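You operate a simulated robot arm through the tools that you are given. There is no shell and no other tool. Be economical: measure what you need, move in short steps, check, and stop when the job is done.

You are at the controls of a simulated robot arm. One attempt, no reset.

TASK
Wind the grey waste back off the table winder's core, to 10 metres.
Fine: tension to low first; then brake on and chuck open.

The check looks at the end state, three seconds after you hand in, the way a careful person would. Anything else that was tipped, shoved, dropped, spilled or broken makes it a failure.

THE ROBOT
A 7-joint arm with a two-finger parallel gripper, fixed in place. Base frame: the origin is at the foot of the arm, x ahead of it, y to its left, z up; the work surface is at about z = 81.2. Units: cm, rad, N and s.
With the tool pointing down near the work surface it reaches from about 30 to 70 cm from the base axis. Its first joint turns from -1.152 to 1.152 rad. Payload 1.57 kg.
The tool frame sits at the grasp point between the pads (the TCP): z along the fingers, y along the line on which they close. The tips reach 3 cm beyond it. Largest opening 11 cm; finger width 2.4, thickness 1.2; the body of the gripper, 4.8 by 11.2 cm, starts 7.8 cm behind the TCP.
Orientation is told as [roll, pitch, yaw] about the base's x, y, z axes, in that order, counted from this pose: with the fingers straight down and closing along the base's y, the tool's x points along the base's -x, its y along +y and its z along -z.

THE INTERFACE
- The arm moves only by the tool servo_tool. Its argument "series" is a list of rows, each a list of 7 numbers: the closure, from 0 (fully open) to 1 (shut), then the shift along the tool's x, y, z in units of 300 mm (1.0 is 300 mm), then the turn, a rotation vector about the tool's x, y, z in units of 90 degrees (1.0 is 90 degrees). In form: [[grip, dx, dy, dz, ax, ay, az], ...]. A call has 1 to 20 rows; each row is the pose to reach, as a shift and turn from the pose commanded when the call began, along the tool's axes at that moment. A call with a number of a shift or a turn outside -1 to 1 is refused whole. A row lasts 0.2 s, in which the tool goes at most 5 cm and 0.15 rad; a call with a longer step from one row to the next is refused whole, and so is a gripper value outside its range. Where a pose cannot be reached the arm comes as near as it can. A force on the tool above 50 N (or 10 N above the force at the start of the call, whichever is more), or a blocked arm, ends the call early, and 0.2 s more pass. The fingers move at their own pace (about 10.8 cm/s each) and stop on an object; they squeeze with about 23 N. The grip force told is the motor's: it shows also when the fingers shut on nothing. Time passes only in rows, and 0.2 s behind the last, so rows that repeat a pose let the fingers close. It gives the time, the measured TCP pose, the force on the tool (base axes), the opening and the grip force at its end, in the units of the frame above (readings bear some noise).
- Cameras (640 x 400 px; columns grow to the right, rows downward): "scene" is fixed at [13.21, -37.49, 139.93]; the picture's right is [0.97, -0.26, 0.00], its down [-0.16, -0.59, -0.80] and it looks along [0.20, 0.77, -0.61] (base axes); focal length 313 px, centre (320, 200). "wrist" rides on the gripper at [7, 1.6, -14.1] in the tool frame; the picture's right is [-0.23, 0.97, 0.00], its down [-0.86, -0.20, -0.48] and it looks along [-0.47, -0.11, 0.88] (tool axes); focal length 222 px, centre (320, 200). There is no depth. A picture from a camera that has moved, and an enlarged one, comes with that camera's place and axes in the base frame and with its lens.
- capture(camera): a new picture of that camera. It takes no simulated time.
- inspect(camera, box): a new picture of the part [left, top, right, bottom] of that camera's present view, enlarged. It takes no simulated time.
- job_done(): hands the job in; it is judged then, once.

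Go step by step. Nothing tells you positions but the pictures and the camera data: compare them with the known pose of the tool, close in by small moves and look again before you grip or let go. The budget is 120 turns and 84 pictures, counting those below and the enlarged ones. Unless the task says otherwise, let go and move clear before handing in, and close with one line.

The tools are called after "Emit:" by a JSON object that holds its "name" and its "arguments". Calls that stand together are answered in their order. servo_tool: Moves the arm, as the interface text tells. Its arguments: {"type":"object","properties":{"series":{"type":"array","items":{"type":"array","items":{"type":"number"}}}},"required":["series"]} The other tools are called the same way: capture (camera) takes a picture; inspect (camera, box) takes an enlarged picture of a part of a camera's view; job_done () hands the job in.

At the start:

```text
time: 0.0
ee_pos: [29.65, 24.96, 110.2]
ee_rot: [0.0, -0.001, -0.002]
wrist_force: [-0.2, 0.0, 0.1]
finger_gap: 11.0
finger_force: 0.0
```

scene: 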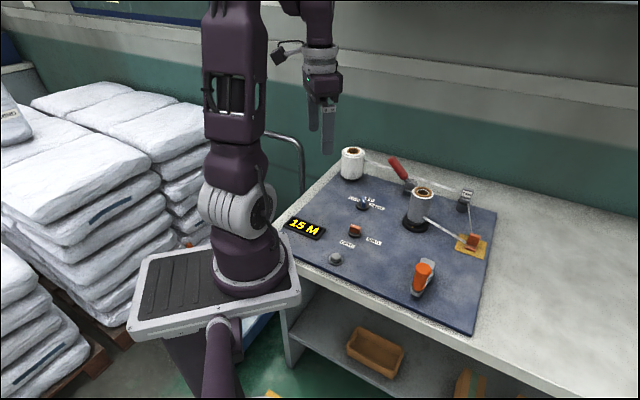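
wrist: 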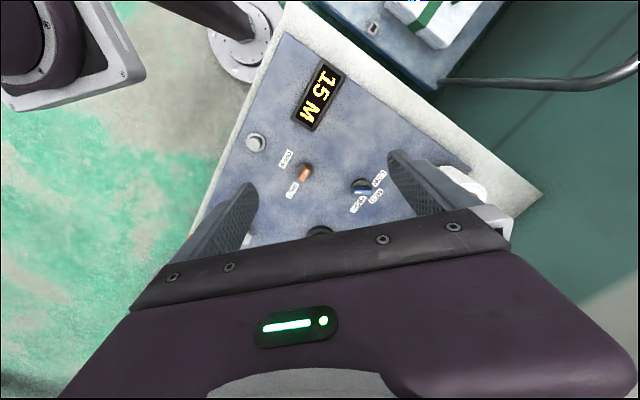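

I see a table winder on a blue mat: display "15 M", some switches and knobs, a grey roll core with a lever, and an orange-handled thing. I'll look closer before moving.

Emit:
{"name": "inspect", "arguments": {"camera": "scene", "box": [280, 180, 400, 280]}}

Emit:
{"name": "inspect", "arguments": {"camera": "scene", "box": [330, 140, 510, 310]}}

Emit:
{"name": "inspect", "arguments": {"camera": "wrist", "box": [230, 50, 410, 240]}}

```text
4.00 times, centred on (340, 230) of scene
camera zoom: at [13.21, -37.49, 139.93], right [0.97, -0.26, 0.0], down [-0.16, -0.59, -0.8], along [0.2, 0.77, -0.61], focal length 1252 px, centre (240, 80)
```

zoom: 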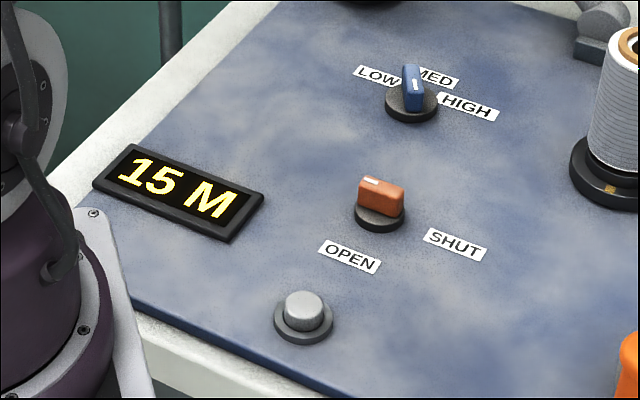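

```text
2.35 times, centred on (420, 225) of scene
camera zoom: at [13.21, -37.49, 139.93], right [0.97, -0.26, 0.0], down [-0.16, -0.59, -0.8], along [0.2, 0.77, -0.61], focal length 737 px, centre (85, 141)
```

zoom: 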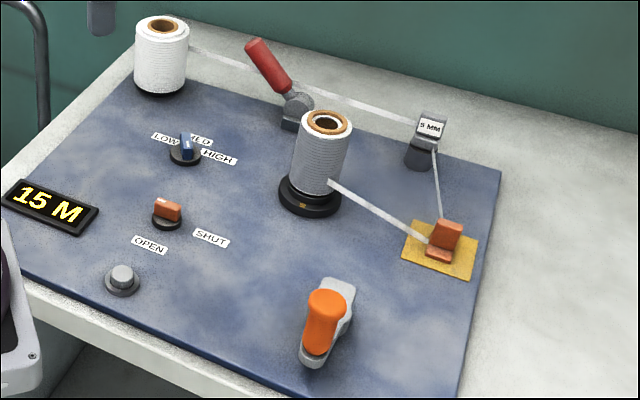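

```text
2.11 times, centred on (320, 145) of wrist
camera zoom: at [22.81, 26.6, 124.21], right [0.23, 0.97, 0.0], down [0.86, -0.2, 0.48], along [0.47, -0.11, -0.88], focal length 468 px, centre (320, 316)
```

zoom: 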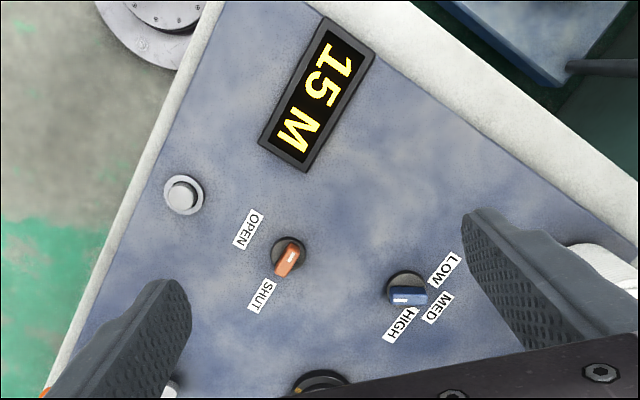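

The panel has a blue tension dial pointing toward HIGH/MED, an orange chuck switch, a grey button, a red lever, the wound core, a web path and an orange-grey thing at the front. I'll look closer at these.

Emit:
{"name": "inspect", "arguments": {"camera": "scene", "box": [390, 240, 460, 310]}}

Emit:
{"name": "inspect", "arguments": {"camera": "scene", "box": [380, 150, 500, 260]}}

Emit:
{"name": "inspect", "arguments": {"camera": "scene", "box": [335, 190, 395, 250]}}

```text
5.71 times, centred on (425, 275) of scene
camera zoom: at [13.21, -37.49, 139.93], right [0.97, -0.26, 0.0], down [-0.16, -0.59, -0.8], along [0.2, 0.77, -0.61], focal length 1789 px, centre (-280, -229)
```

zoom: 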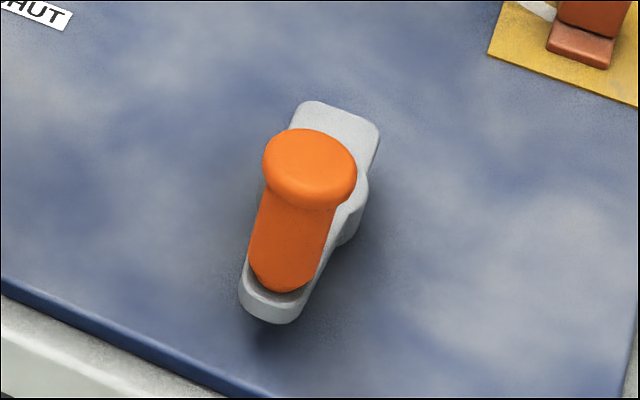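

```text
3.64 times, centred on (440, 205) of scene
camera zoom: at [13.21, -37.49, 139.93], right [0.97, -0.26, 0.0], down [-0.16, -0.59, -0.8], along [0.2, 0.77, -0.61], focal length 1139 px, centre (-116, 182)
```

zoom: 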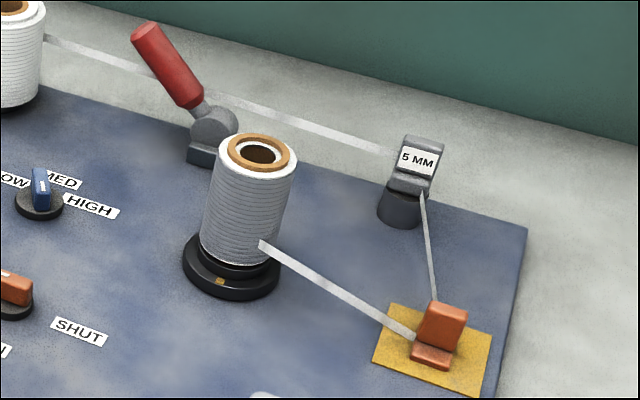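

```text
6.67 times, centred on (365, 220) of scene
camera zoom: at [13.21, -37.49, 139.93], right [0.97, -0.26, 0.0], down [-0.16, -0.59, -0.8], along [0.2, 0.77, -0.61], focal length 2087 px, centre (20, 67)
```

zoom: 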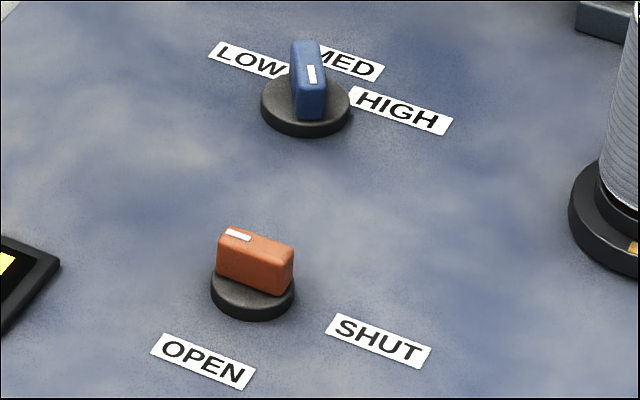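

The front item is a crank with a vertical orange handle, and the red lever is presumably the brake. I'll bring the wrist camera nearer the knobs to read them.

Emit:
{"name": "servo_tool", "arguments": {"series": [[0, -0.01, -0.06, 0.1, 0, 0, 0], [0, -0.02, -0.12, 0.2, 0, 0, 0], [0, -0.04, -0.18, 0.3, 0, 0, 0], [0, -0.06, -0.23, 0.38, 0, 0, 0], [0, -0.06, -0.23, 0.38, 0, 0, 0]]}}

Emit:
{"name": "capture", "arguments": {"camera": "wrist"}}

```text
time: 1.2
ee_pos: [31.5, 17.95, 98.85]
ee_rot: [0.0, -0.001, 0.0]
wrist_force: [0.1, 0.1, 0.4]
finger_gap: 11.01
finger_force: 0.0
```

```text
75 pictures are left
camera wrist: at [24.59, 19.67, 112.81], right [0.23, 0.97, 0.0], down [0.86, -0.2, 0.48], along [0.47, -0.11, -0.88], focal length 222 px, centre (320, 200)
```

wrist: 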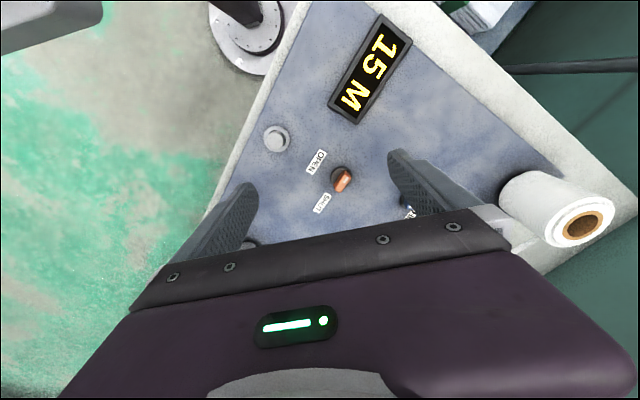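

Emit:
{"name": "inspect", "arguments": {"camera": "wrist", "box": [290, 130, 430, 230]}}

```text
4.00 times, centred on (360, 180) of wrist
camera zoom: at [24.59, 19.67, 112.81], right [0.23, 0.97, 0.0], down [0.86, -0.2, 0.48], along [0.47, -0.11, -0.88], focal length 888 px, centre (160, 280)
```

zoom: 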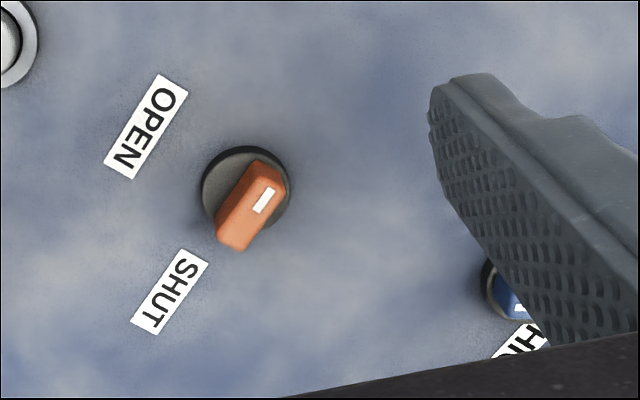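

The orange bar lies along the SHUT direction, with its white mark at the tail end. Next I'll shift to view the blue tension dial.

Emit:
{"name": "servo_tool", "arguments": {"series": [[0, -0.04, 0.11, 0, 0, 0, 0], [0, -0.08, 0.22, 0, 0, 0, 0], [0, -0.12, 0.33, 0, 0, 0, 0], [0, -0.14, 0.42, 0, 0, 0, 0], [0, -0.14, 0.42, 0, 0, 0, 0]]}}

Emit:
{"name": "inspect", "arguments": {"camera": "wrist", "box": [240, 110, 400, 230]}}

```text
time: 2.4
ee_pos: [35.63, 30.69, 98.81]
ee_rot: [-0.001, 0.001, 0.0]
wrist_force: [-0.1, 0.6, -0.3]
finger_gap: 11.01
finger_force: 0.0
```

```text
3.33 times, centred on (320, 170) of wrist
camera zoom: at [28.85, 32.35, 112.77], right [0.23, 0.97, 0.0], down [0.86, -0.2, 0.48], along [0.47, -0.11, -0.88], focal length 740 px, centre (320, 300)
```

zoom: 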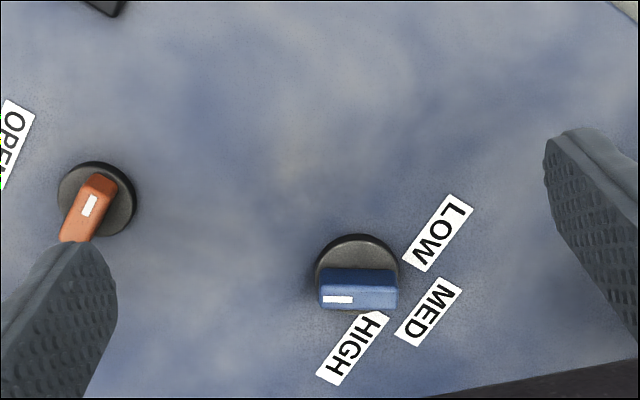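

The marks on both dials don't clearly sit at a label, so I'll zoom tightly on each to measure the angles.

Emit:
{"name": "inspect", "arguments": {"camera": "wrist", "box": [310, 150, 370, 200]}}

Emit:
{"name": "inspect", "arguments": {"camera": "scene", "box": [347, 190, 387, 215]}}

```text
8.00 times, centred on (340, 175) of wrist
camera zoom: at [28.85, 32.35, 112.77], right [0.23, 0.97, 0.0], down [0.86, -0.2, 0.48], along [0.47, -0.11, -0.88], focal length 1777 px, centre (160, 400)
```

zoom: 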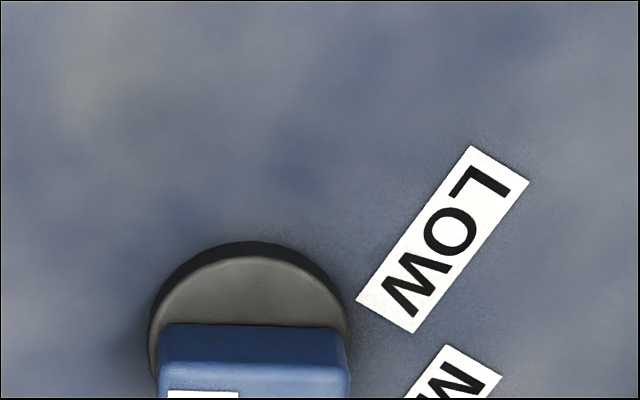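

```text
16.00 times, centred on (367, 202) of scene
camera zoom: at [13.21, -37.49, 139.93], right [0.97, -0.26, 0.0], down [-0.16, -0.59, -0.8], along [0.2, 0.77, -0.61], focal length 5010 px, centre (-432, 160)
```

zoom: 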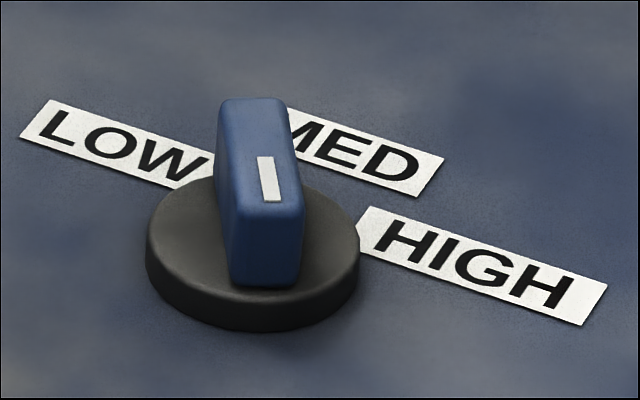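

The blue bar lies at about 77° in the base frame, with its mark end at about 257° near (44.3, 30.6). I'll align the gripper across the bar so that I can turn it counter-clockwise toward LOW.

Emit:
{"name": "servo_tool", "arguments": {"series": [[0.2, -0.03, 0, 0, 0, 0, 0.09], [0.4, -0.06, 0, 0, 0, 0, 0.18], [0.5, -0.09, 0, 0, 0, 0, 0.27], [0.5, -0.12, 0, 0, 0, 0, 0.36], [0.5, -0.15, 0, 0, 0, 0, 0.45], [0.5, -0.18, 0, 0, 0, 0, 0.54], [0.5, -0.21, 0, 0, 0, 0, 0.63], [0.5, -0.24, 0, 0, 0, 0, 0.72], [0.5, -0.27, 0, 0, 0, 0, 0.81], [0.5, -0.29, 0, 0, 0, 0, 0.9], [0.5, -0.29, 0, 0, 0, 0, 0.99], [0.5, -0.29, 0, 0, 0, 0, 0.99]]}}

Emit:
{"name": "capture", "arguments": {"camera": "wrist"}}

Emit:
{"name": "capture", "arguments": {"camera": "scene"}}

```text
time: 5.0
ee_pos: [44.58, 30.6, 98.98]
ee_rot: [0.0, 0.001, -1.557]
wrist_force: [0.3, 0.4, -0.2]
finger_gap: 5.5
finger_force: 0.1
```

```text
70 pictures are left
camera wrist: at [46.02, 37.65, 112.83], right [0.98, -0.21, 0.0], down [-0.19, -0.86, 0.48], along [-0.1, -0.47, -0.88], focal length 222 px, centre (320, 200)
```

wrist: 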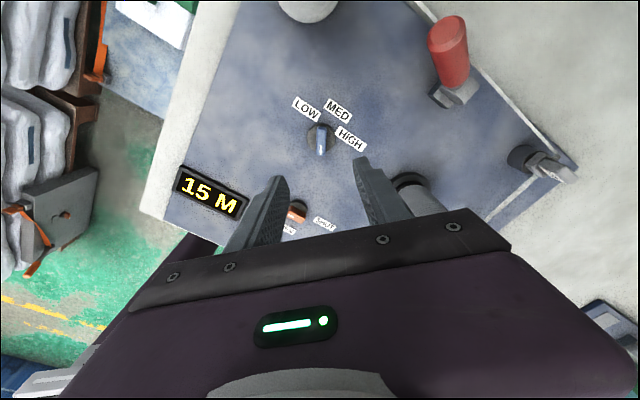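

```text
69 pictures are left
```

scene: 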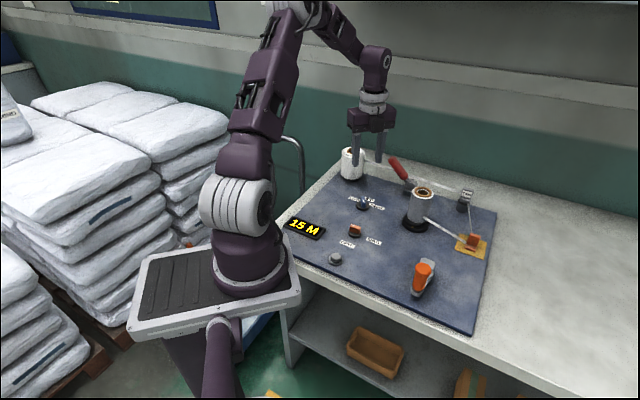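

The gripper is over the dial. I'll finish aligning the yaw and go down partway to check.

Emit:
{"name": "servo_tool", "arguments": {"series": [[0.5, 0, 0, 0.1, 0, 0, 0.08], [0.5, 0, 0, 0.2, 0, 0, 0.16], [0.5, 0, 0, 0.28, 0, 0, 0.16], [0.5, 0, 0, 0.33, 0, 0, 0.16], [0.5, 0, 0, 0.33, 0, 0, 0.16]]}}

Emit:
{"name": "inspect", "arguments": {"camera": "wrist", "box": [220, 120, 420, 245]}}

Emit:
{"name": "inspect", "arguments": {"camera": "scene", "box": [330, 150, 410, 220]}}

```text
time: 6.2
ee_pos: [44.37, 30.64, 88.99]
ee_rot: [0.0, -0.001, -1.805]
wrist_force: [-0.2, -0.3, -0.8]
finger_gap: 5.46
finger_force: 0.0
```

```text
3.20 times, centred on (320, 182) of wrist
camera zoom: at [47.7, 37.05, 102.91], right [0.89, -0.45, 0.0], down [-0.39, -0.78, 0.48], along [-0.21, -0.43, -0.88], focal length 711 px, centre (320, 256)
```

zoom: 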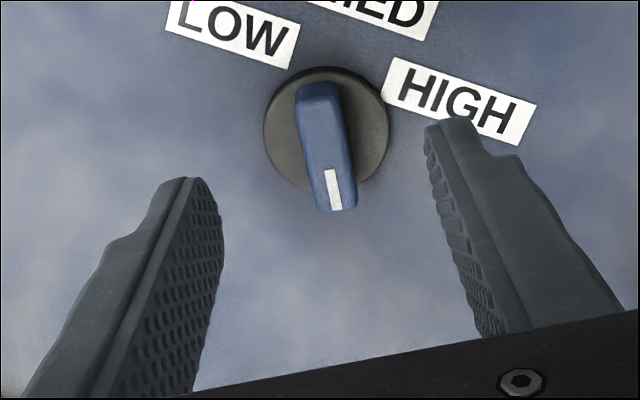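

```text
5.71 times, centred on (370, 185) of scene
camera zoom: at [13.21, -37.49, 139.93], right [0.97, -0.26, 0.0], down [-0.16, -0.59, -0.8], along [0.2, 0.77, -0.61], focal length 1789 px, centre (34, 286)
```

zoom: 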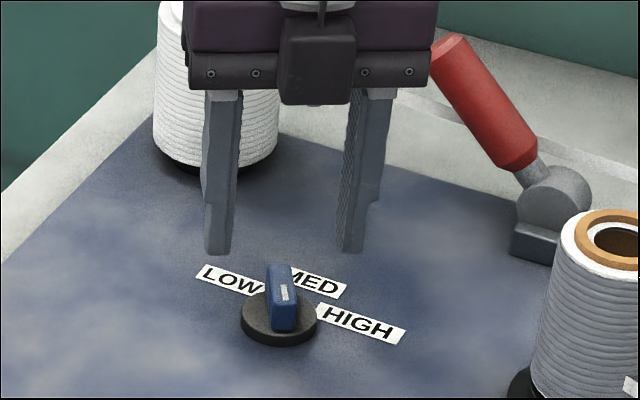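

The bar is centred within about half a centimetre. I'll correct, descend and close on it.

Emit:
{"name": "servo_tool", "arguments": {"series": [[0.5, 0.008, 0.012, 0.05, 0, 0, 0], [0.5, 0.008, 0.012, 0.1, 0, 0, 0], [0.5, 0.008, 0.012, 0.122, 0, 0, 0], [0.5, 0.008, 0.012, 0.122, 0, 0, 0], [0.8, 0.008, 0.012, 0.122, 0, 0, 0], [1, 0.008, 0.012, 0.122, 0, 0, 0], [1, 0.008, 0.012, 0.122, 0, 0, 0]]}}

Emit:
{"name": "inspect", "arguments": {"camera": "scene", "box": [330, 150, 410, 220]}}

```text
time: 7.8
ee_pos: [44.77, 30.83, 85.31]
ee_rot: [-0.005, -0.002, -1.807]
wrist_force: [-19.3, 2.2, 3.2]
finger_gap: 1.29
finger_force: 29.7
```

```text
5.71 times, centred on (370, 185) of scene
camera zoom: at [13.16, -37.48, 139.93], right [0.97, -0.26, 0.0], down [-0.16, -0.59, -0.8], along [0.2, 0.77, -0.61], focal length 1789 px, centre (34, 286)
```

zoom: 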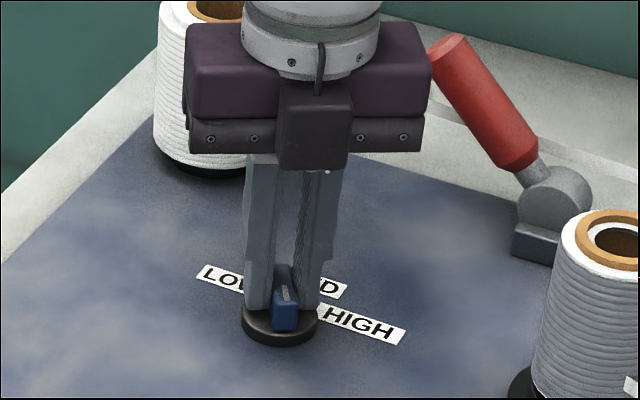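

The bar is gripped at a 1.29 cm gap with a sideways load. I'll ease off that and turn counter-clockwise 30° to feel for a response.

Emit:
{"name": "servo_tool", "arguments": {"series": [[1, 0, -0.006, 0, 0, 0, 0], [1, 0, -0.006, 0, 0, 0, -0.08], [1, 0, -0.006, 0, 0, 0, -0.16], [1, 0, -0.006, 0, 0, 0, -0.24], [1, 0, -0.006, 0, 0, 0, -0.33], [1, 0, -0.006, 0, 0, 0, -0.33]]}}

Emit:
{"name": "inspect", "arguments": {"camera": "scene", "box": [330, 150, 410, 220]}}

```text
time: 9.2
ee_pos: [44.48, 30.81, 85.18]
ee_rot: [-0.006, 0.001, -1.286]
wrist_force: [-30.2, -2.4, -14.3]
finger_gap: 1.29
finger_force: 29.8
```

```text
5.71 times, centred on (370, 185) of scene
camera zoom: at [13.16, -37.48, 139.94], right [0.97, -0.26, 0.0], down [-0.16, -0.59, -0.8], along [0.2, 0.77, -0.61], focal length 1789 px, centre (34, 286)
```

zoom: 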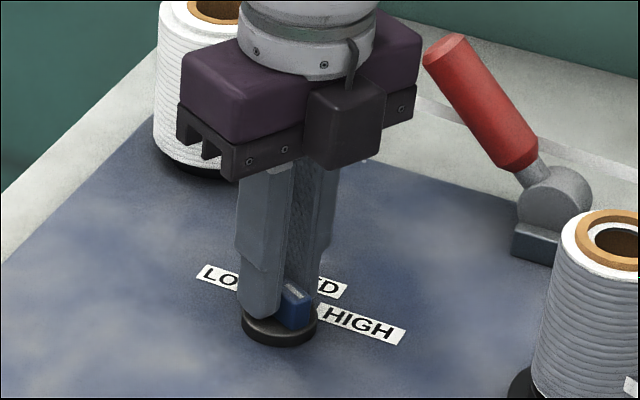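

It turned 30° without a stop. I'll shift a little more toward -x to relieve the load, then continue turning.

Emit:
{"name": "servo_tool", "arguments": {"series": [[1, 0.003, -0.012, 0, 0, 0, 0], [1, 0.003, -0.012, 0, 0, 0, 0]]}}

```text
time: 9.8
ee_pos: [44.41, 30.81, 85.22]
ee_rot: [0.003, 0.0, -1.288]
wrist_force: [-6.3, 1.9, -27.3]
finger_gap: 1.31
finger_force: 30.1
```

The lateral load is relieved. I'm continuing counter-clockwise in steps.

Emit:
{"name": "servo_tool", "arguments": {"series": [[1, 0, 0, 0.003, 0, 0, -0.08], [1, 0, 0, 0.003, 0, 0, -0.16], [1, 0, 0, 0.003, 0, 0, -0.24], [1, 0, 0, 0.003, 0, 0, -0.33], [1, 0, 0, 0.003, 0, 0, -0.33]]}}

Emit:
{"name": "capture", "arguments": {"camera": "scene"}}

Emit:
{"name": "inspect", "arguments": {"camera": "scene", "box": [330, 150, 410, 220]}}

```text
time: 11.0
ee_pos: [44.32, 30.66, 85.24]
ee_rot: [-0.002, 0.0, -0.768]
wrist_force: [-15.5, -19.4, 18.0]
finger_gap: 1.28
finger_force: 30.0
```

```text
64 pictures are left
```

scene: 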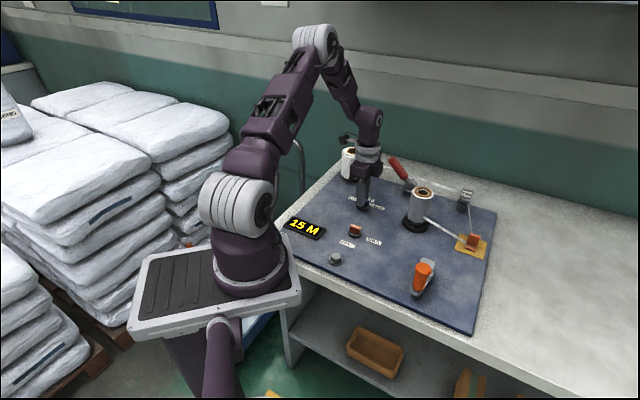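

```text
5.71 times, centred on (370, 185) of scene
camera zoom: at [13.15, -37.55, 139.92], right [0.97, -0.26, 0.0], down [-0.15, -0.59, -0.8], along [0.2, 0.77, -0.61], focal length 1789 px, centre (34, 286)
```

zoom: 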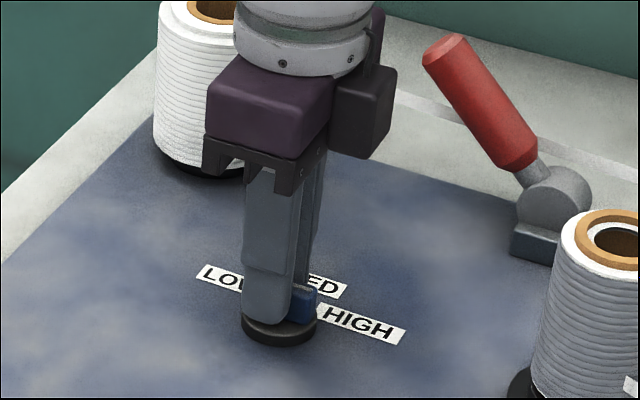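

Sixty degrees so far, no stop. Continuing with a small centring correction.

Emit:
{"name": "servo_tool", "arguments": {"series": [[1, 0, -0.008, 0.0, 0, 0, 0], [1, 0, -0.008, 0, 0, 0, -0.08], [1, 0, -0.008, 0, 0, 0, -0.16], [1, 0, -0.008, 0, 0, 0, -0.24], [1, 0, -0.008, 0, 0, 0, -0.33], [1, 0, -0.008, 0, 0, 0, -0.33]]}}

Emit:
{"name": "inspect", "arguments": {"camera": "scene", "box": [330, 150, 410, 220]}}

```text
time: 12.4
ee_pos: [44.22, 30.59, 85.29]
ee_rot: [0.0, -0.003, -0.251]
wrist_force: [3.6, -20.2, 25.9]
finger_gap: 1.31
finger_force: 29.6
```

```text
5.71 times, centred on (370, 185) of scene
camera zoom: at [13.18, -37.56, 139.91], right [0.97, -0.26, 0.0], down [-0.16, -0.59, -0.8], along [0.2, 0.77, -0.61], focal length 1789 px, centre (34, 286)
```

zoom: 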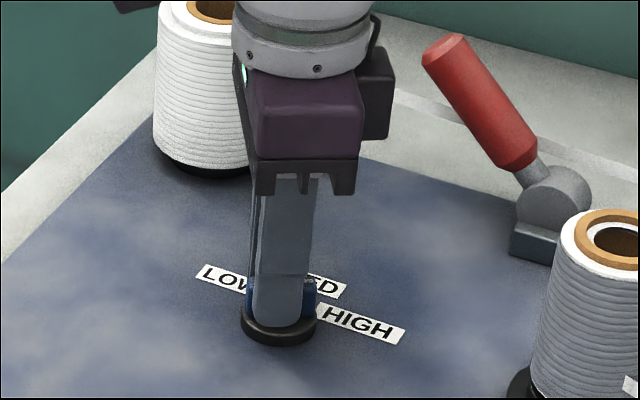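

Ninety degrees so far. Continuing another 30°.

Emit:
{"name": "servo_tool", "arguments": {"series": [[1, 0, -0.007, -0.003, 0, 0, 0], [1, 0, -0.007, -0.003, 0, 0, -0.08], [1, 0, -0.007, -0.003, 0, 0, -0.16], [1, 0, -0.007, -0.003, 0, 0, -0.24], [1, 0, -0.007, -0.003, 0, 0, -0.34], [1, 0, -0.007, -0.003, 0, 0, -0.34]]}}

Emit:
{"name": "inspect", "arguments": {"camera": "scene", "box": [330, 150, 410, 220]}}

```text
refused: row 5 steps farther than a row can; nothing moved
```

```text
5.71 times, centred on (370, 185) of scene
camera zoom: at [13.18, -37.56, 139.91], right [0.97, -0.26, 0.0], down [-0.16, -0.59, -0.8], along [0.2, 0.77, -0.61], focal length 1789 px, centre (34, 286)
```

zoom: 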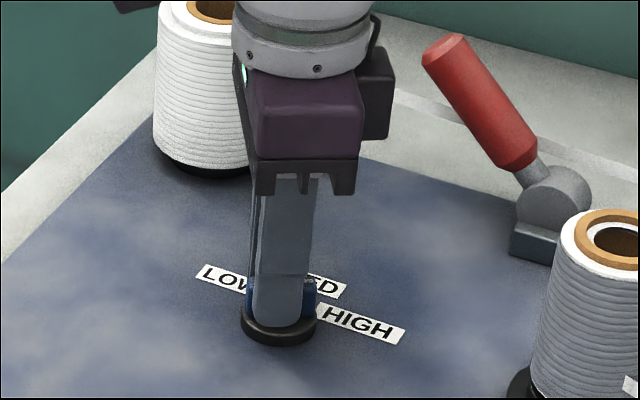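

That call was refused because one turn step was too large. I'll resend with even steps.

Emit:
{"name": "servo_tool", "arguments": {"series": [[1, 0, -0.007, -0.003, 0, 0, 0], [1, 0, -0.007, -0.003, 0, 0, -0.09], [1, 0, -0.007, -0.003, 0, 0, -0.17], [1, 0, -0.007, -0.003, 0, 0, -0.26], [1, 0, -0.007, -0.003, 0, 0, -0.34], [1, 0, -0.007, -0.003, 0, 0, -0.34]]}}

Emit:
{"name": "inspect", "arguments": {"camera": "scene", "box": [330, 150, 410, 220]}}

```text
time: 13.8
ee_pos: [44.25, 30.27, 85.28]
ee_rot: [-0.002, 0.002, 0.283]
wrist_force: [18.3, -16.5, -9.9]
finger_gap: 1.3
finger_force: 29.8
```

```text
5.71 times, centred on (370, 185) of scene
camera zoom: at [13.27, -37.52, 139.91], right [0.97, -0.26, 0.0], down [-0.16, -0.59, -0.8], along [0.2, 0.77, -0.61], focal length 1789 px, centre (34, 286)
```

zoom: 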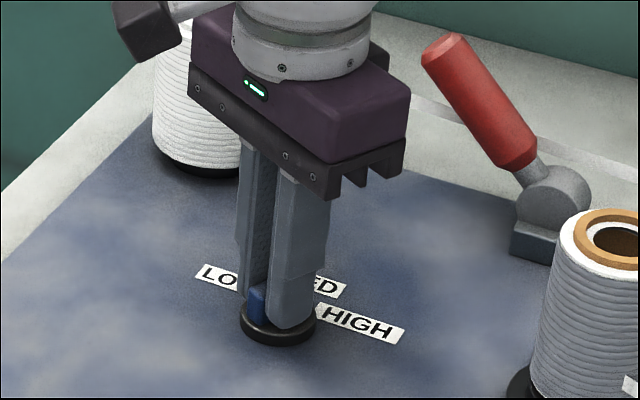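

About 120° turned. I'll release, back up and look at where the mark points now.

Emit:
{"name": "servo_tool", "arguments": {"series": [[0.6, 0, 0, 0, 0, 0, 0], [0.5, 0, 0, 0, 0, 0, 0], [0.5, 0, 0, -0.1, 0, 0, 0], [0.5, 0, 0, -0.2, 0, 0, 0], [0.5, 0, 0, -0.3, 0, 0, 0], [0.5, 0, 0, -0.3, 0, 0, 0]]}}

Emit:
{"name": "inspect", "arguments": {"camera": "wrist", "box": [240, 80, 420, 230]}}

Emit:
{"name": "inspect", "arguments": {"camera": "scene", "box": [347, 190, 387, 215]}}

```text
time: 15.2
ee_pos: [43.98, 30.34, 94.5]
ee_rot: [0.001, 0.0, 0.283]
wrist_force: [-0.4, -0.2, 0.5]
finger_gap: 5.48
finger_force: 0.0
```

```text
2.67 times, centred on (330, 155) of wrist
camera zoom: at [36.94, 30.11, 108.32], right [-0.05, 1.0, 0.0], down [0.88, 0.05, 0.48], along [0.48, 0.03, -0.88], focal length 592 px, centre (293, 320)
```

zoom: 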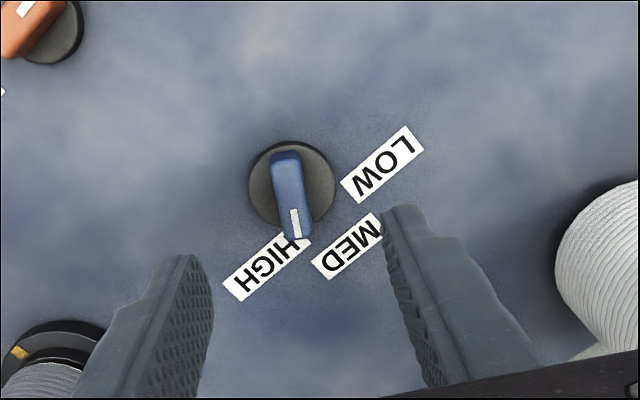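

```text
16.00 times, centred on (367, 202) of scene
camera zoom: at [13.21, -37.49, 139.93], right [0.97, -0.26, 0.0], down [-0.16, -0.59, -0.8], along [0.2, 0.77, -0.61], focal length 5010 px, centre (-432, 160)
```

zoom: 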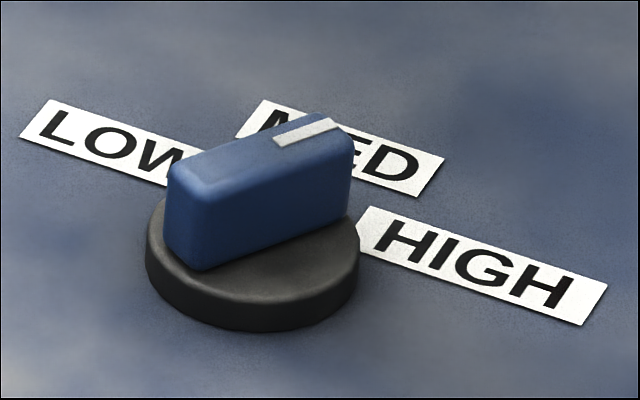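

The knob turns freely and stays, so the white mark is the pointer, now at about 16° between HIGH and MED. LOW is at about 103°, so I'll regrip and turn another 87° counter-clockwise.

Emit:
{"name": "servo_tool", "arguments": {"series": [[0.5, -0.006, 0, 0.1, 0, 0, 0], [0.5, -0.006, 0, 0.2, 0, 0, 0], [0.5, -0.006, 0, 0.28, 0, 0, 0], [0.5, -0.006, 0, 0.306, 0, 0, 0], [0.5, -0.006, 0, 0.306, 0, 0, 0], [0.8, -0.006, 0, 0.306, 0, 0, 0], [1, -0.006, 0, 0.306, 0, 0, 0], [1, -0.006, 0, 0.306, 0, 0, 0]]}}

```text
time: 17.0
ee_pos: [44.28, 30.43, 85.02]
ee_rot: [-0.002, 0.001, 0.281]
wrist_force: [5.3, -12.3, -3.5]
finger_gap: 1.3
finger_force: 29.8
```

Gripped cleanly. Now the turn to LOW.

Emit:
{"name": "servo_tool", "arguments": {"series": [[1, 0, -0.003, 0, 0, 0, 0], [1, 0, -0.003, 0, 0, 0, -0.088], [1, 0, -0.003, 0, 0, 0, -0.176], [1, 0, -0.003, 0, 0, 0, -0.264], [1, 0, -0.003, 0, 0, 0, -0.352], [1, 0, -0.003, 0, 0, 0, -0.44], [1, 0, -0.003, 0, 0, 0, -0.528], [1, 0, -0.003, 0, 0, 0, -0.528]]}}

```text
time: 18.6
ee_pos: [43.93, 29.98, 85.05]
ee_rot: [0.001, 0.022, 1.044]
wrist_force: [-6.0, -5.3, 15.1]
finger_gap: 2.83
finger_force: 38.3
stopped in row 7: the force on the tool passed its limit (the readings are from after the stop); the commanded pose is now the measured one
```

The call stopped and the gap widened, so the bar hit a stop or slipped between the pads. I'll release, lift and look.

Emit:
{"name": "servo_tool", "arguments": {"series": [[0.6, 0, 0, 0, 0, 0, 0], [0.5, 0, 0, 0, 0, 0, 0], [0.5, 0, 0, -0.1, 0, 0, 0], [0.5, 0, 0, -0.2, 0, 0, 0], [0.5, 0, 0, -0.3, 0, 0, 0], [0.5, 0, 0, -0.3, 0, 0, 0]]}}

Emit:
{"name": "inspect", "arguments": {"camera": "wrist", "box": [240, 80, 420, 230]}}

Emit:
{"name": "inspect", "arguments": {"camera": "scene", "box": [347, 190, 387, 215]}}

```text
time: 20.0
ee_pos: [44.25, 30.1, 94.25]
ee_rot: [0.002, 0.015, 1.048]
wrist_force: [0.6, -0.7, 0.7]
finger_gap: 5.5
finger_force: 0.1
```

```text
2.67 times, centred on (330, 155) of wrist
camera zoom: at [39.5, 25.09, 108.13], right [-0.73, 0.68, 0.0], down [0.6, 0.65, 0.46], along [0.32, 0.34, -0.89], focal length 592 px, centre (293, 320)
```

zoom: 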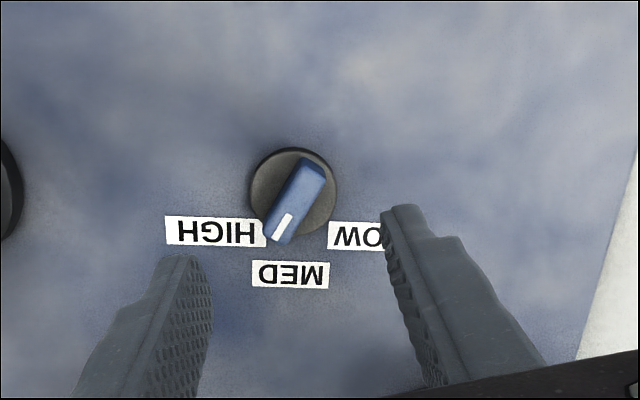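

```text
16.00 times, centred on (367, 202) of scene
camera zoom: at [13.21, -37.49, 139.93], right [0.97, -0.26, 0.0], down [-0.16, -0.59, -0.8], along [0.2, 0.77, -0.61], focal length 5010 px, centre (-432, 160)
```

zoom: 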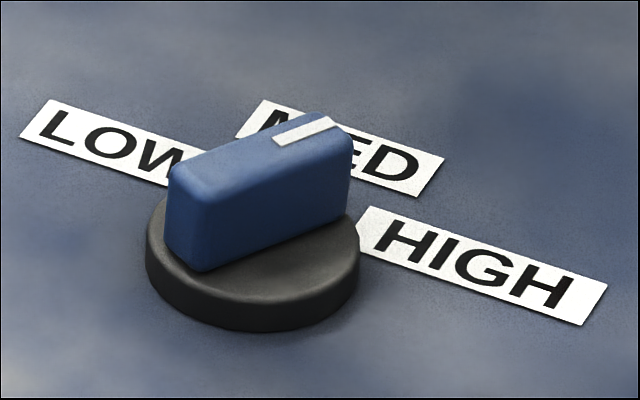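

The dial met a firm stop exactly 120° from where it began, matching the full HIGH-to-LOW travel, so it is at the LOW end with the mark offset a quarter turn from the labels. Next I'll go up and across to view the crank.

Emit:
{"name": "servo_tool", "arguments": {"series": [[0.5, 0, 0, -0.15, 0, 0, 0], [0.3, 0, 0, -0.3, 0, 0, 0.05], [0.1, 0.1, -0.03, -0.358, 0, 0, 0.12], [0, 0.22, -0.07, -0.358, 0, 0, 0.2], [0, 0.34, -0.11, -0.358, 0, 0, 0.28], [0, 0.46, -0.15, -0.358, 0, 0, 0.36], [0, 0.58, -0.19, -0.358, 0, 0, 0.44], [0, 0.7, -0.23, -0.358, 0, 0, 0.52], [0, 0.82, -0.26, -0.358, 0, 0, 0.6], [0, 0.91, -0.288, -0.358, 0, 0, 0.667], [0, 0.91, -0.288, -0.358, 0, 0, 0.667]]}}

Emit:
{"name": "capture", "arguments": {"camera": "wrist"}}

```text
time: 22.4
ee_pos: [38.03, 2.13, 105.3]
ee_rot: [-0.017, 0.011, -0.001]
wrist_force: [0.1, 0.0, 0.0]
finger_gap: 10.99
finger_force: 0.1
```

```text
55 pictures are left
camera wrist: at [31.28, 4.11, 119.24], right [0.23, 0.97, -0.02], down [0.86, -0.19, 0.47], along [0.46, -0.12, -0.88], focal length 222 px, centre (320, 200)
```

wrist: 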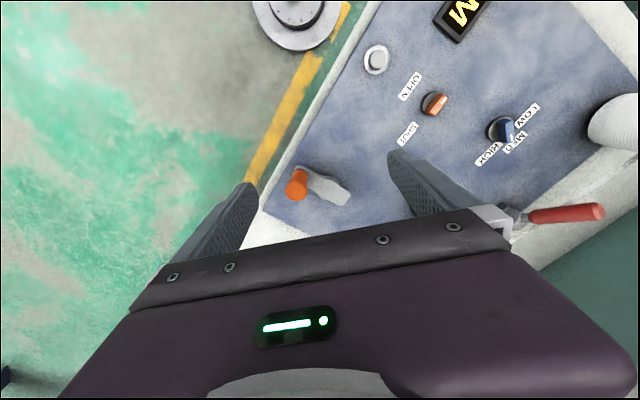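

Emit:
{"name": "inspect", "arguments": {"camera": "wrist", "box": [260, 140, 380, 220]}}

Emit:
{"name": "inspect", "arguments": {"camera": "wrist", "box": [385, 60, 545, 170]}}

Emit:
{"name": "inspect", "arguments": {"camera": "scene", "box": [345, 215, 385, 250]}}

```text
5.00 times, centred on (320, 180) of wrist
camera zoom: at [31.28, 4.11, 119.24], right [0.23, 0.97, -0.02], down [0.86, -0.19, 0.47], along [0.46, -0.12, -0.88], focal length 1111 px, centre (320, 300)
```

zoom: 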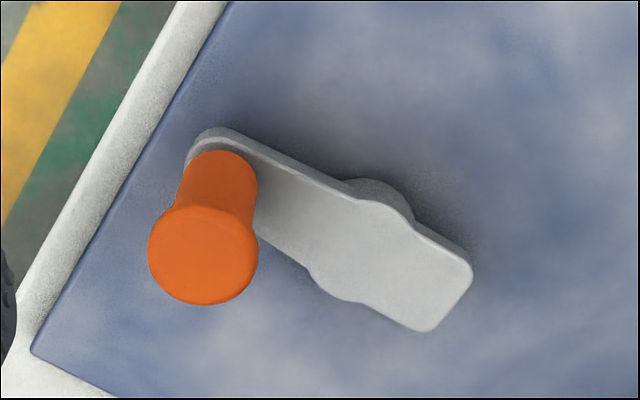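

```text
3.64 times, centred on (465, 115) of wrist
camera zoom: at [31.28, 4.11, 119.24], right [0.23, 0.97, -0.02], down [0.86, -0.19, 0.47], along [0.46, -0.12, -0.88], focal length 808 px, centre (-207, 509)
```

zoom: 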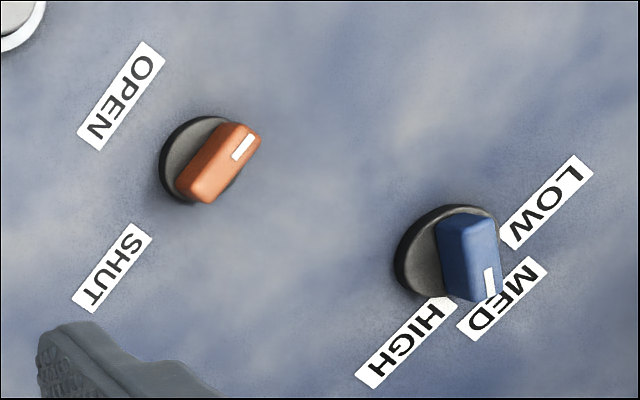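

```text
11.43 times, centred on (365, 232) of scene
camera zoom: at [13.21, -37.49, 139.93], right [0.97, -0.26, 0.0], down [-0.16, -0.59, -0.8], along [0.2, 0.77, -0.61], focal length 3578 px, centre (-194, -171)
```

zoom: 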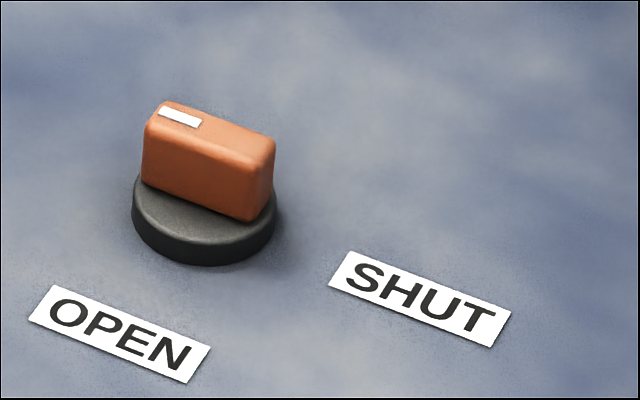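

The crank handle stands at about (44.3, -2.9), from z 84 to 90, and the hub is near (47.5, 1.5), giving a radius of about 5.4. I'll go above the handle first and check.

Emit:
{"name": "servo_tool", "arguments": {"series": [[0.2, -0.05, -0.04, 0.05, -0.011, -0.007, 0], [0.4, -0.11, -0.08, 0.12, -0.011, -0.007, 0], [0.5, -0.16, -0.12, 0.2, -0.011, -0.007, 0], [0.5, -0.209, -0.166, 0.28, -0.011, -0.007, 0], [0.5, -0.209, -0.166, 0.34, -0.011, -0.007, 0], [0.5, -0.209, -0.166, 0.34, -0.011, -0.007, 0]]}}

Emit:
{"name": "inspect", "arguments": {"camera": "wrist", "box": [220, 110, 420, 235]}}

Emit:
{"name": "inspect", "arguments": {"camera": "scene", "box": [340, 180, 500, 310]}}

```text
time: 23.8
ee_pos: [44.18, -2.86, 94.99]
ee_rot: [0.0, -0.001, 0.001]
wrist_force: [0.2, 0.7, 0.7]
finger_gap: 5.5
finger_force: 0.0
```

```text
3.20 times, centred on (320, 172) of wrist
camera zoom: at [37.26, -1.23, 108.88], right [0.23, 0.97, 0.0], down [0.85, -0.2, 0.48], along [0.47, -0.11, -0.88], focal length 711 px, centre (320, 288)
```

zoom: 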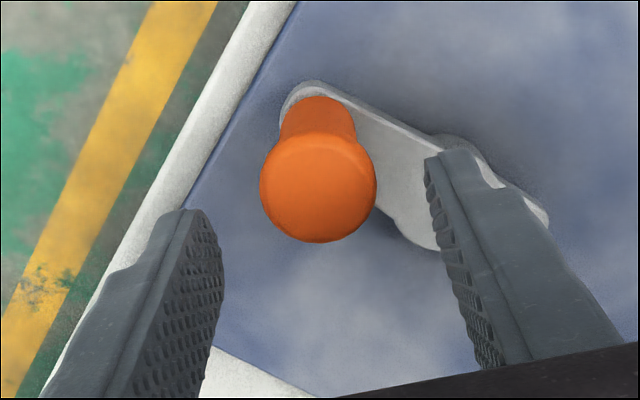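

```text
3.08 times, centred on (420, 245) of scene
camera zoom: at [13.21, -37.49, 139.93], right [0.97, -0.26, 0.0], down [-0.16, -0.59, -0.8], along [0.2, 0.77, -0.61], focal length 963 px, centre (12, 62)
```

zoom: 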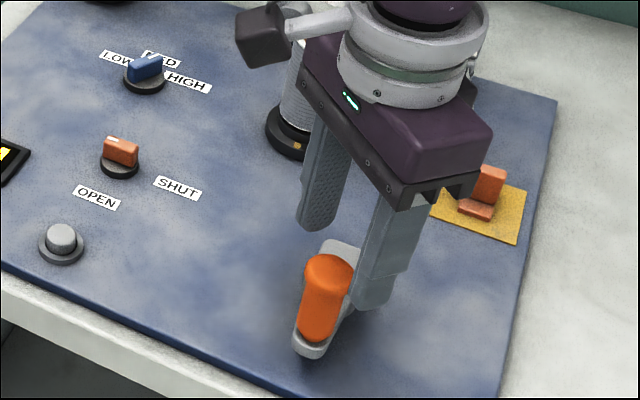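

The handle is centred between the fingers. I'm descending and closing on it.

Emit:
{"name": "servo_tool", "arguments": {"series": [[0.5, -0.004, -0.002, 0.1, 0, 0, 0], [0.5, -0.004, -0.002, 0.18, 0, 0, 0], [0.5, -0.004, -0.002, 0.223, 0, 0, 0], [0.7, -0.004, -0.002, 0.223, 0, 0, 0], [0.85, -0.004, -0.002, 0.223, 0, 0, 0], [1, -0.004, -0.002, 0.223, 0, 0, 0], [1, -0.004, -0.002, 0.223, 0, 0, 0]]}}

Emit:
{"name": "inspect", "arguments": {"camera": "scene", "box": [340, 180, 500, 310]}}

```text
time: 25.4
ee_pos: [44.47, -2.82, 88.33]
ee_rot: [0.003, -0.001, 0.001]
wrist_force: [2.4, 7.0, -9.1]
finger_gap: 3.12
finger_force: 39.6
```

```text
3.08 times, centred on (420, 245) of scene
camera zoom: at [13.23, -37.47, 139.93], right [0.97, -0.26, 0.0], down [-0.16, -0.59, -0.79], along [0.2, 0.77, -0.61], focal length 963 px, centre (12, 62)
```

zoom: 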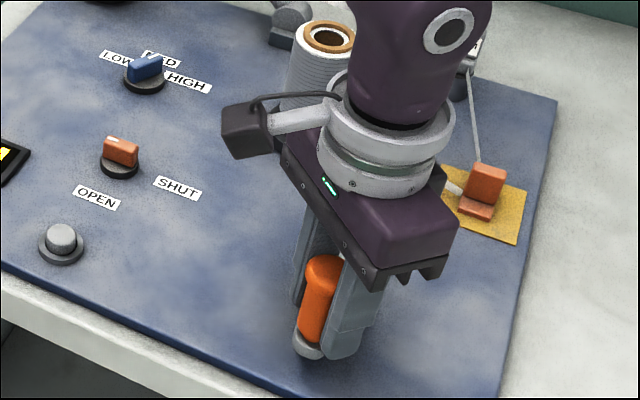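

Gripped on the handle's rim. I'll turn the crank about 45° counter-clockwise around the estimated hub and watch the display and force.

Emit:
{"name": "servo_tool", "arguments": {"series": [[1, -0.042, -0.022, 0, 0, 0, 0], [1, -0.088, -0.032, 0, 0, 0, 0], [1, -0.134, -0.03, 0, 0, 0, 0], [1, -0.134, -0.03, 0, 0, 0, 0]]}}

Emit:
{"name": "inspect", "arguments": {"camera": "scene", "box": [280, 180, 500, 310]}}

```text
time: 25.8
ee_pos: [44.59, -2.88, 88.34]
ee_rot: [0.011, 0.023, 0.004]
wrist_force: [-9.6, 10.3, 22.6]
finger_gap: 3.0
finger_force: 40.0
stopped in row 2: the force on the tool passed its limit (the readings are from after the stop); the commanded pose is now the measured one
```

```text
2.91 times, centred on (390, 245) of scene
camera zoom: at [13.16, -37.46, 139.94], right [0.97, -0.26, 0.0], down [-0.16, -0.59, -0.79], along [0.2, 0.77, -0.61], focal length 911 px, centre (116, 69)
```

zoom: 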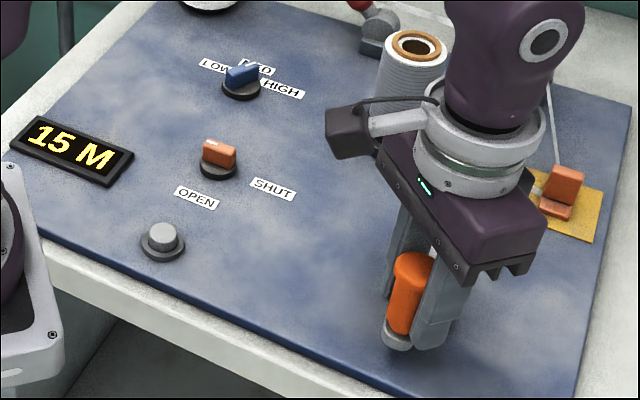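

Blocked in that direction. I'll try the other way gently.

Emit:
{"name": "servo_tool", "arguments": {"series": [[1, 0.017, 0.015, 0, -0.007, -0.014, 0], [1, 0.036, 0.032, 0, -0.007, -0.014, 0], [1, 0.058, 0.07, 0, -0.007, -0.014, 0], [1, 0.058, 0.07, 0, -0.007, -0.014, 0]]}}

Emit:
{"name": "inspect", "arguments": {"camera": "scene", "box": [280, 180, 500, 310]}}

```text
time: 26.3
ee_pos: [44.6, -2.8, 88.47]
ee_rot: [0.013, -0.023, -0.003]
wrist_force: [10.7, -10.8, -23.8]
finger_gap: 3.0
finger_force: 39.1
stopped in row 2: the force on the tool passed its limit (the readings are from after the stop); the commanded pose is now the measured one
```

```text
2.91 times, centred on (390, 245) of scene
camera zoom: at [13.27, -37.52, 139.91], right [0.97, -0.26, 0.0], down [-0.16, -0.59, -0.8], along [0.2, 0.77, -0.61], focal length 911 px, centre (116, 69)
```

zoom: 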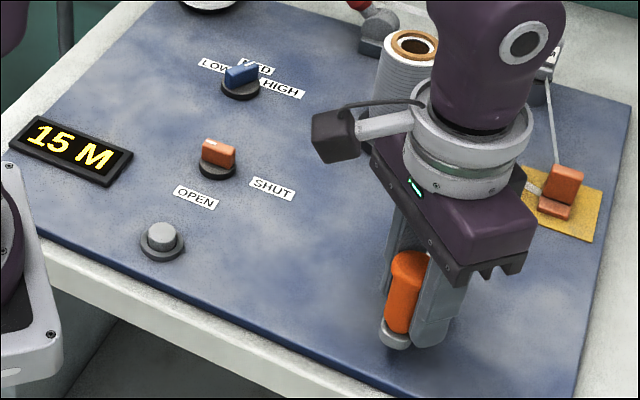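

The crank is locked both ways, so the brake may be on at present. I'll release the handle, rise clear and look at the red lever.

Emit:
{"name": "servo_tool", "arguments": {"series": [[0.8, 0, 0, 0, -0.008, 0.014, 0], [0.6, 0, 0, 0, -0.008, 0.014, 0], [0.5, 0, 0, 0, -0.008, 0.014, 0], [0.4, 0, 0, -0.12, -0.008, 0.014, 0], [0.4, 0, 0, -0.26, -0.008, 0.014, 0], [0.4, 0, 0, -0.4, -0.008, 0.014, 0], [0.4, 0.15, 0, -0.5, -0.008, 0.014, 0], [0.4, 0.3, 0, -0.5, -0.008, 0.014, 0], [0.4, 0.3, 0, -0.5, -0.008, 0.014, 0]]}}

Emit:
{"name": "inspect", "arguments": {"camera": "scene", "box": [370, 140, 450, 200]}}

Emit:
{"name": "inspect", "arguments": {"camera": "scene", "box": [390, 180, 450, 240]}}

Emit:
{"name": "inspect", "arguments": {"camera": "scene", "box": [400, 250, 450, 310]}}

```text
refused: row 7 steps farther than a row can; nothing moved
```

```text
6.67 times, centred on (410, 170) of scene
camera zoom: at [13.27, -37.52, 139.91], right [0.97, -0.26, 0.0], down [-0.16, -0.59, -0.8], along [0.2, 0.77, -0.61], focal length 2087 px, centre (-280, 400)
```

zoom: 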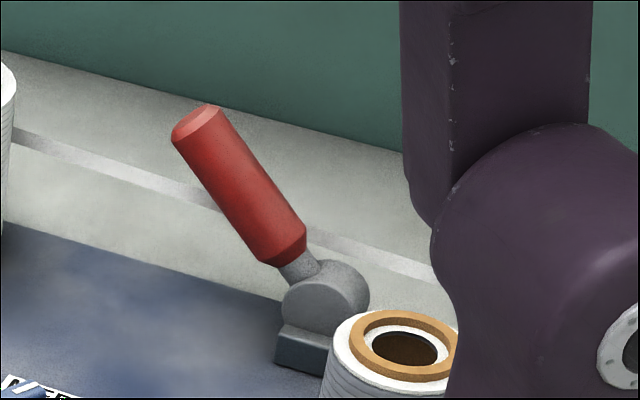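

```text
6.67 times, centred on (420, 210) of scene
camera zoom: at [13.27, -37.52, 139.91], right [0.97, -0.26, 0.0], down [-0.16, -0.59, -0.8], along [0.2, 0.77, -0.61], focal length 2087 px, centre (-347, 133)
```

zoom: 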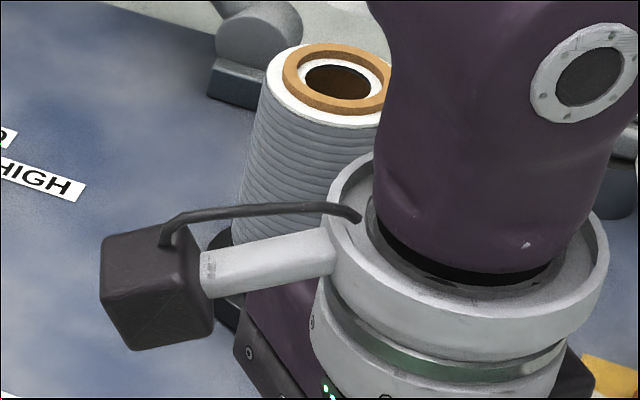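

```text
6.67 times, centred on (425, 280) of scene
camera zoom: at [13.27, -37.52, 139.91], right [0.97, -0.26, 0.0], down [-0.16, -0.59, -0.8], along [0.2, 0.77, -0.61], focal length 2087 px, centre (-380, -333)
```

zoom: 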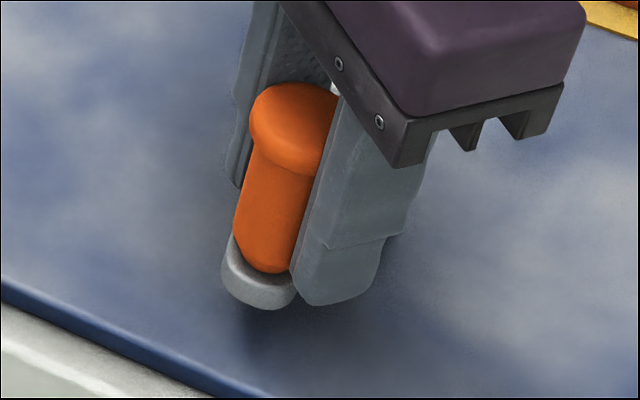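

The lever leans about 44° to the left (pivot near (60.4, 32.3, 84.6), tip near (55.1, 37.2, 92.1)), and the web passes just behind it. I'll resend the retreat with shorter steps.

Emit:
{"name": "servo_tool", "arguments": {"series": [[0.8, 0, 0, 0, -0.008, 0.014, 0], [0.6, 0, 0, 0, -0.008, 0.014, 0], [0.5, 0, 0, 0, -0.008, 0.014, 0], [0.4, 0, 0, -0.12, -0.008, 0.014, 0], [0.4, 0, 0, -0.26, -0.008, 0.014, 0], [0.4, 0, 0, -0.4, -0.008, 0.014, 0], [0.4, 0.1, 0, -0.5, -0.008, 0.014, 0], [0.4, 0.1, 0, -0.5, -0.008, 0.014, 0]]}}

Emit:
{"name": "inspect", "arguments": {"camera": "scene", "box": [380, 150, 500, 260]}}

Emit:
{"name": "capture", "arguments": {"camera": "wrist"}}

```text
time: 28.1
ee_pos: [41.06, -2.87, 103.37]
ee_rot: [0.027, 0.001, -0.001]
wrist_force: [-0.1, -0.2, 0.4]
finger_gap: 6.6
finger_force: 0.1
```

```text
3.64 times, centred on (440, 205) of scene
camera zoom: at [13.21, -37.49, 139.93], right [0.97, -0.26, 0.0], down [-0.16, -0.59, -0.8], along [0.2, 0.77, -0.61], focal length 1139 px, centre (-116, 182)
```

zoom: 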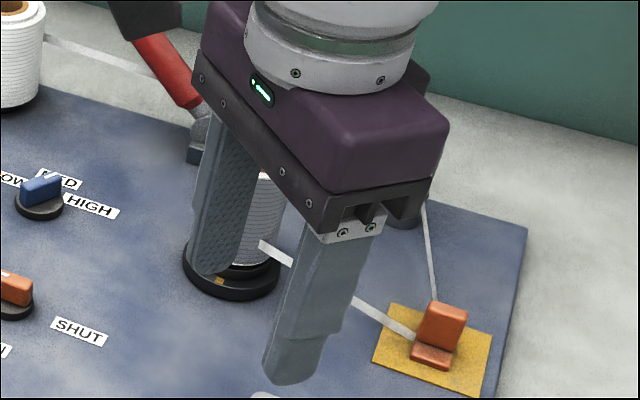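

```text
42 pictures are left
camera wrist: at [34.1, -1.55, 117.23], right [0.23, 0.97, 0.03], down [0.86, -0.21, 0.47], along [0.46, -0.09, -0.88], focal length 222 px, centre (320, 200)
```

wrist: 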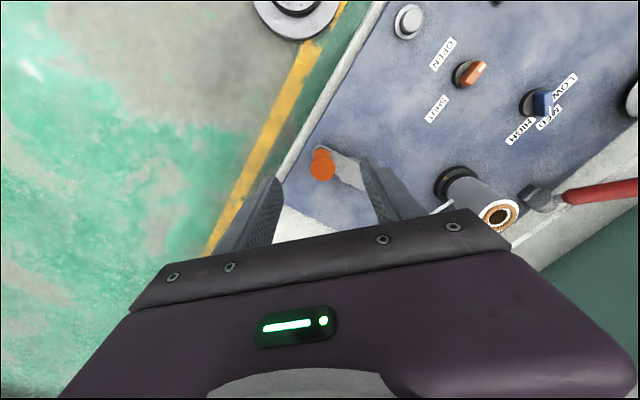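

The crank is untouched, and the lever is visible at the back. I'll move up and over toward the back of the lever, turning the tool to face along its swing.

Emit:
{"name": "servo_tool", "arguments": {"series": [[0.6, 0, 0.05, -0.1, 0.017, 0, 0], [0.8, 0, 0.15, -0.15, 0.017, 0, 0.08], [1, -0.03, 0.3, -0.15, 0.017, 0, 0.16], [1, -0.06, 0.45, -0.15, 0.017, 0, 0.24], [1, -0.09, 0.6, -0.15, 0.017, 0, 0.32], [1, -0.12, 0.75, -0.15, 0.017, 0, 0.4], [1, -0.15, 0.9, -0.15, 0.017, 0, 0.478], [1, -0.18, 0.98, -0.15, 0.017, 0, 0.478], [1, -0.18, 0.98, -0.15, 0.017, 0, 0.478]]}}

```text
time: 30.1
ee_pos: [46.47, 26.55, 108.69]
ee_rot: [-0.004, 0.009, -0.751]
wrist_force: [-0.3, 0.1, 0.4]
finger_gap: 0.0
finger_force: 20.4
```

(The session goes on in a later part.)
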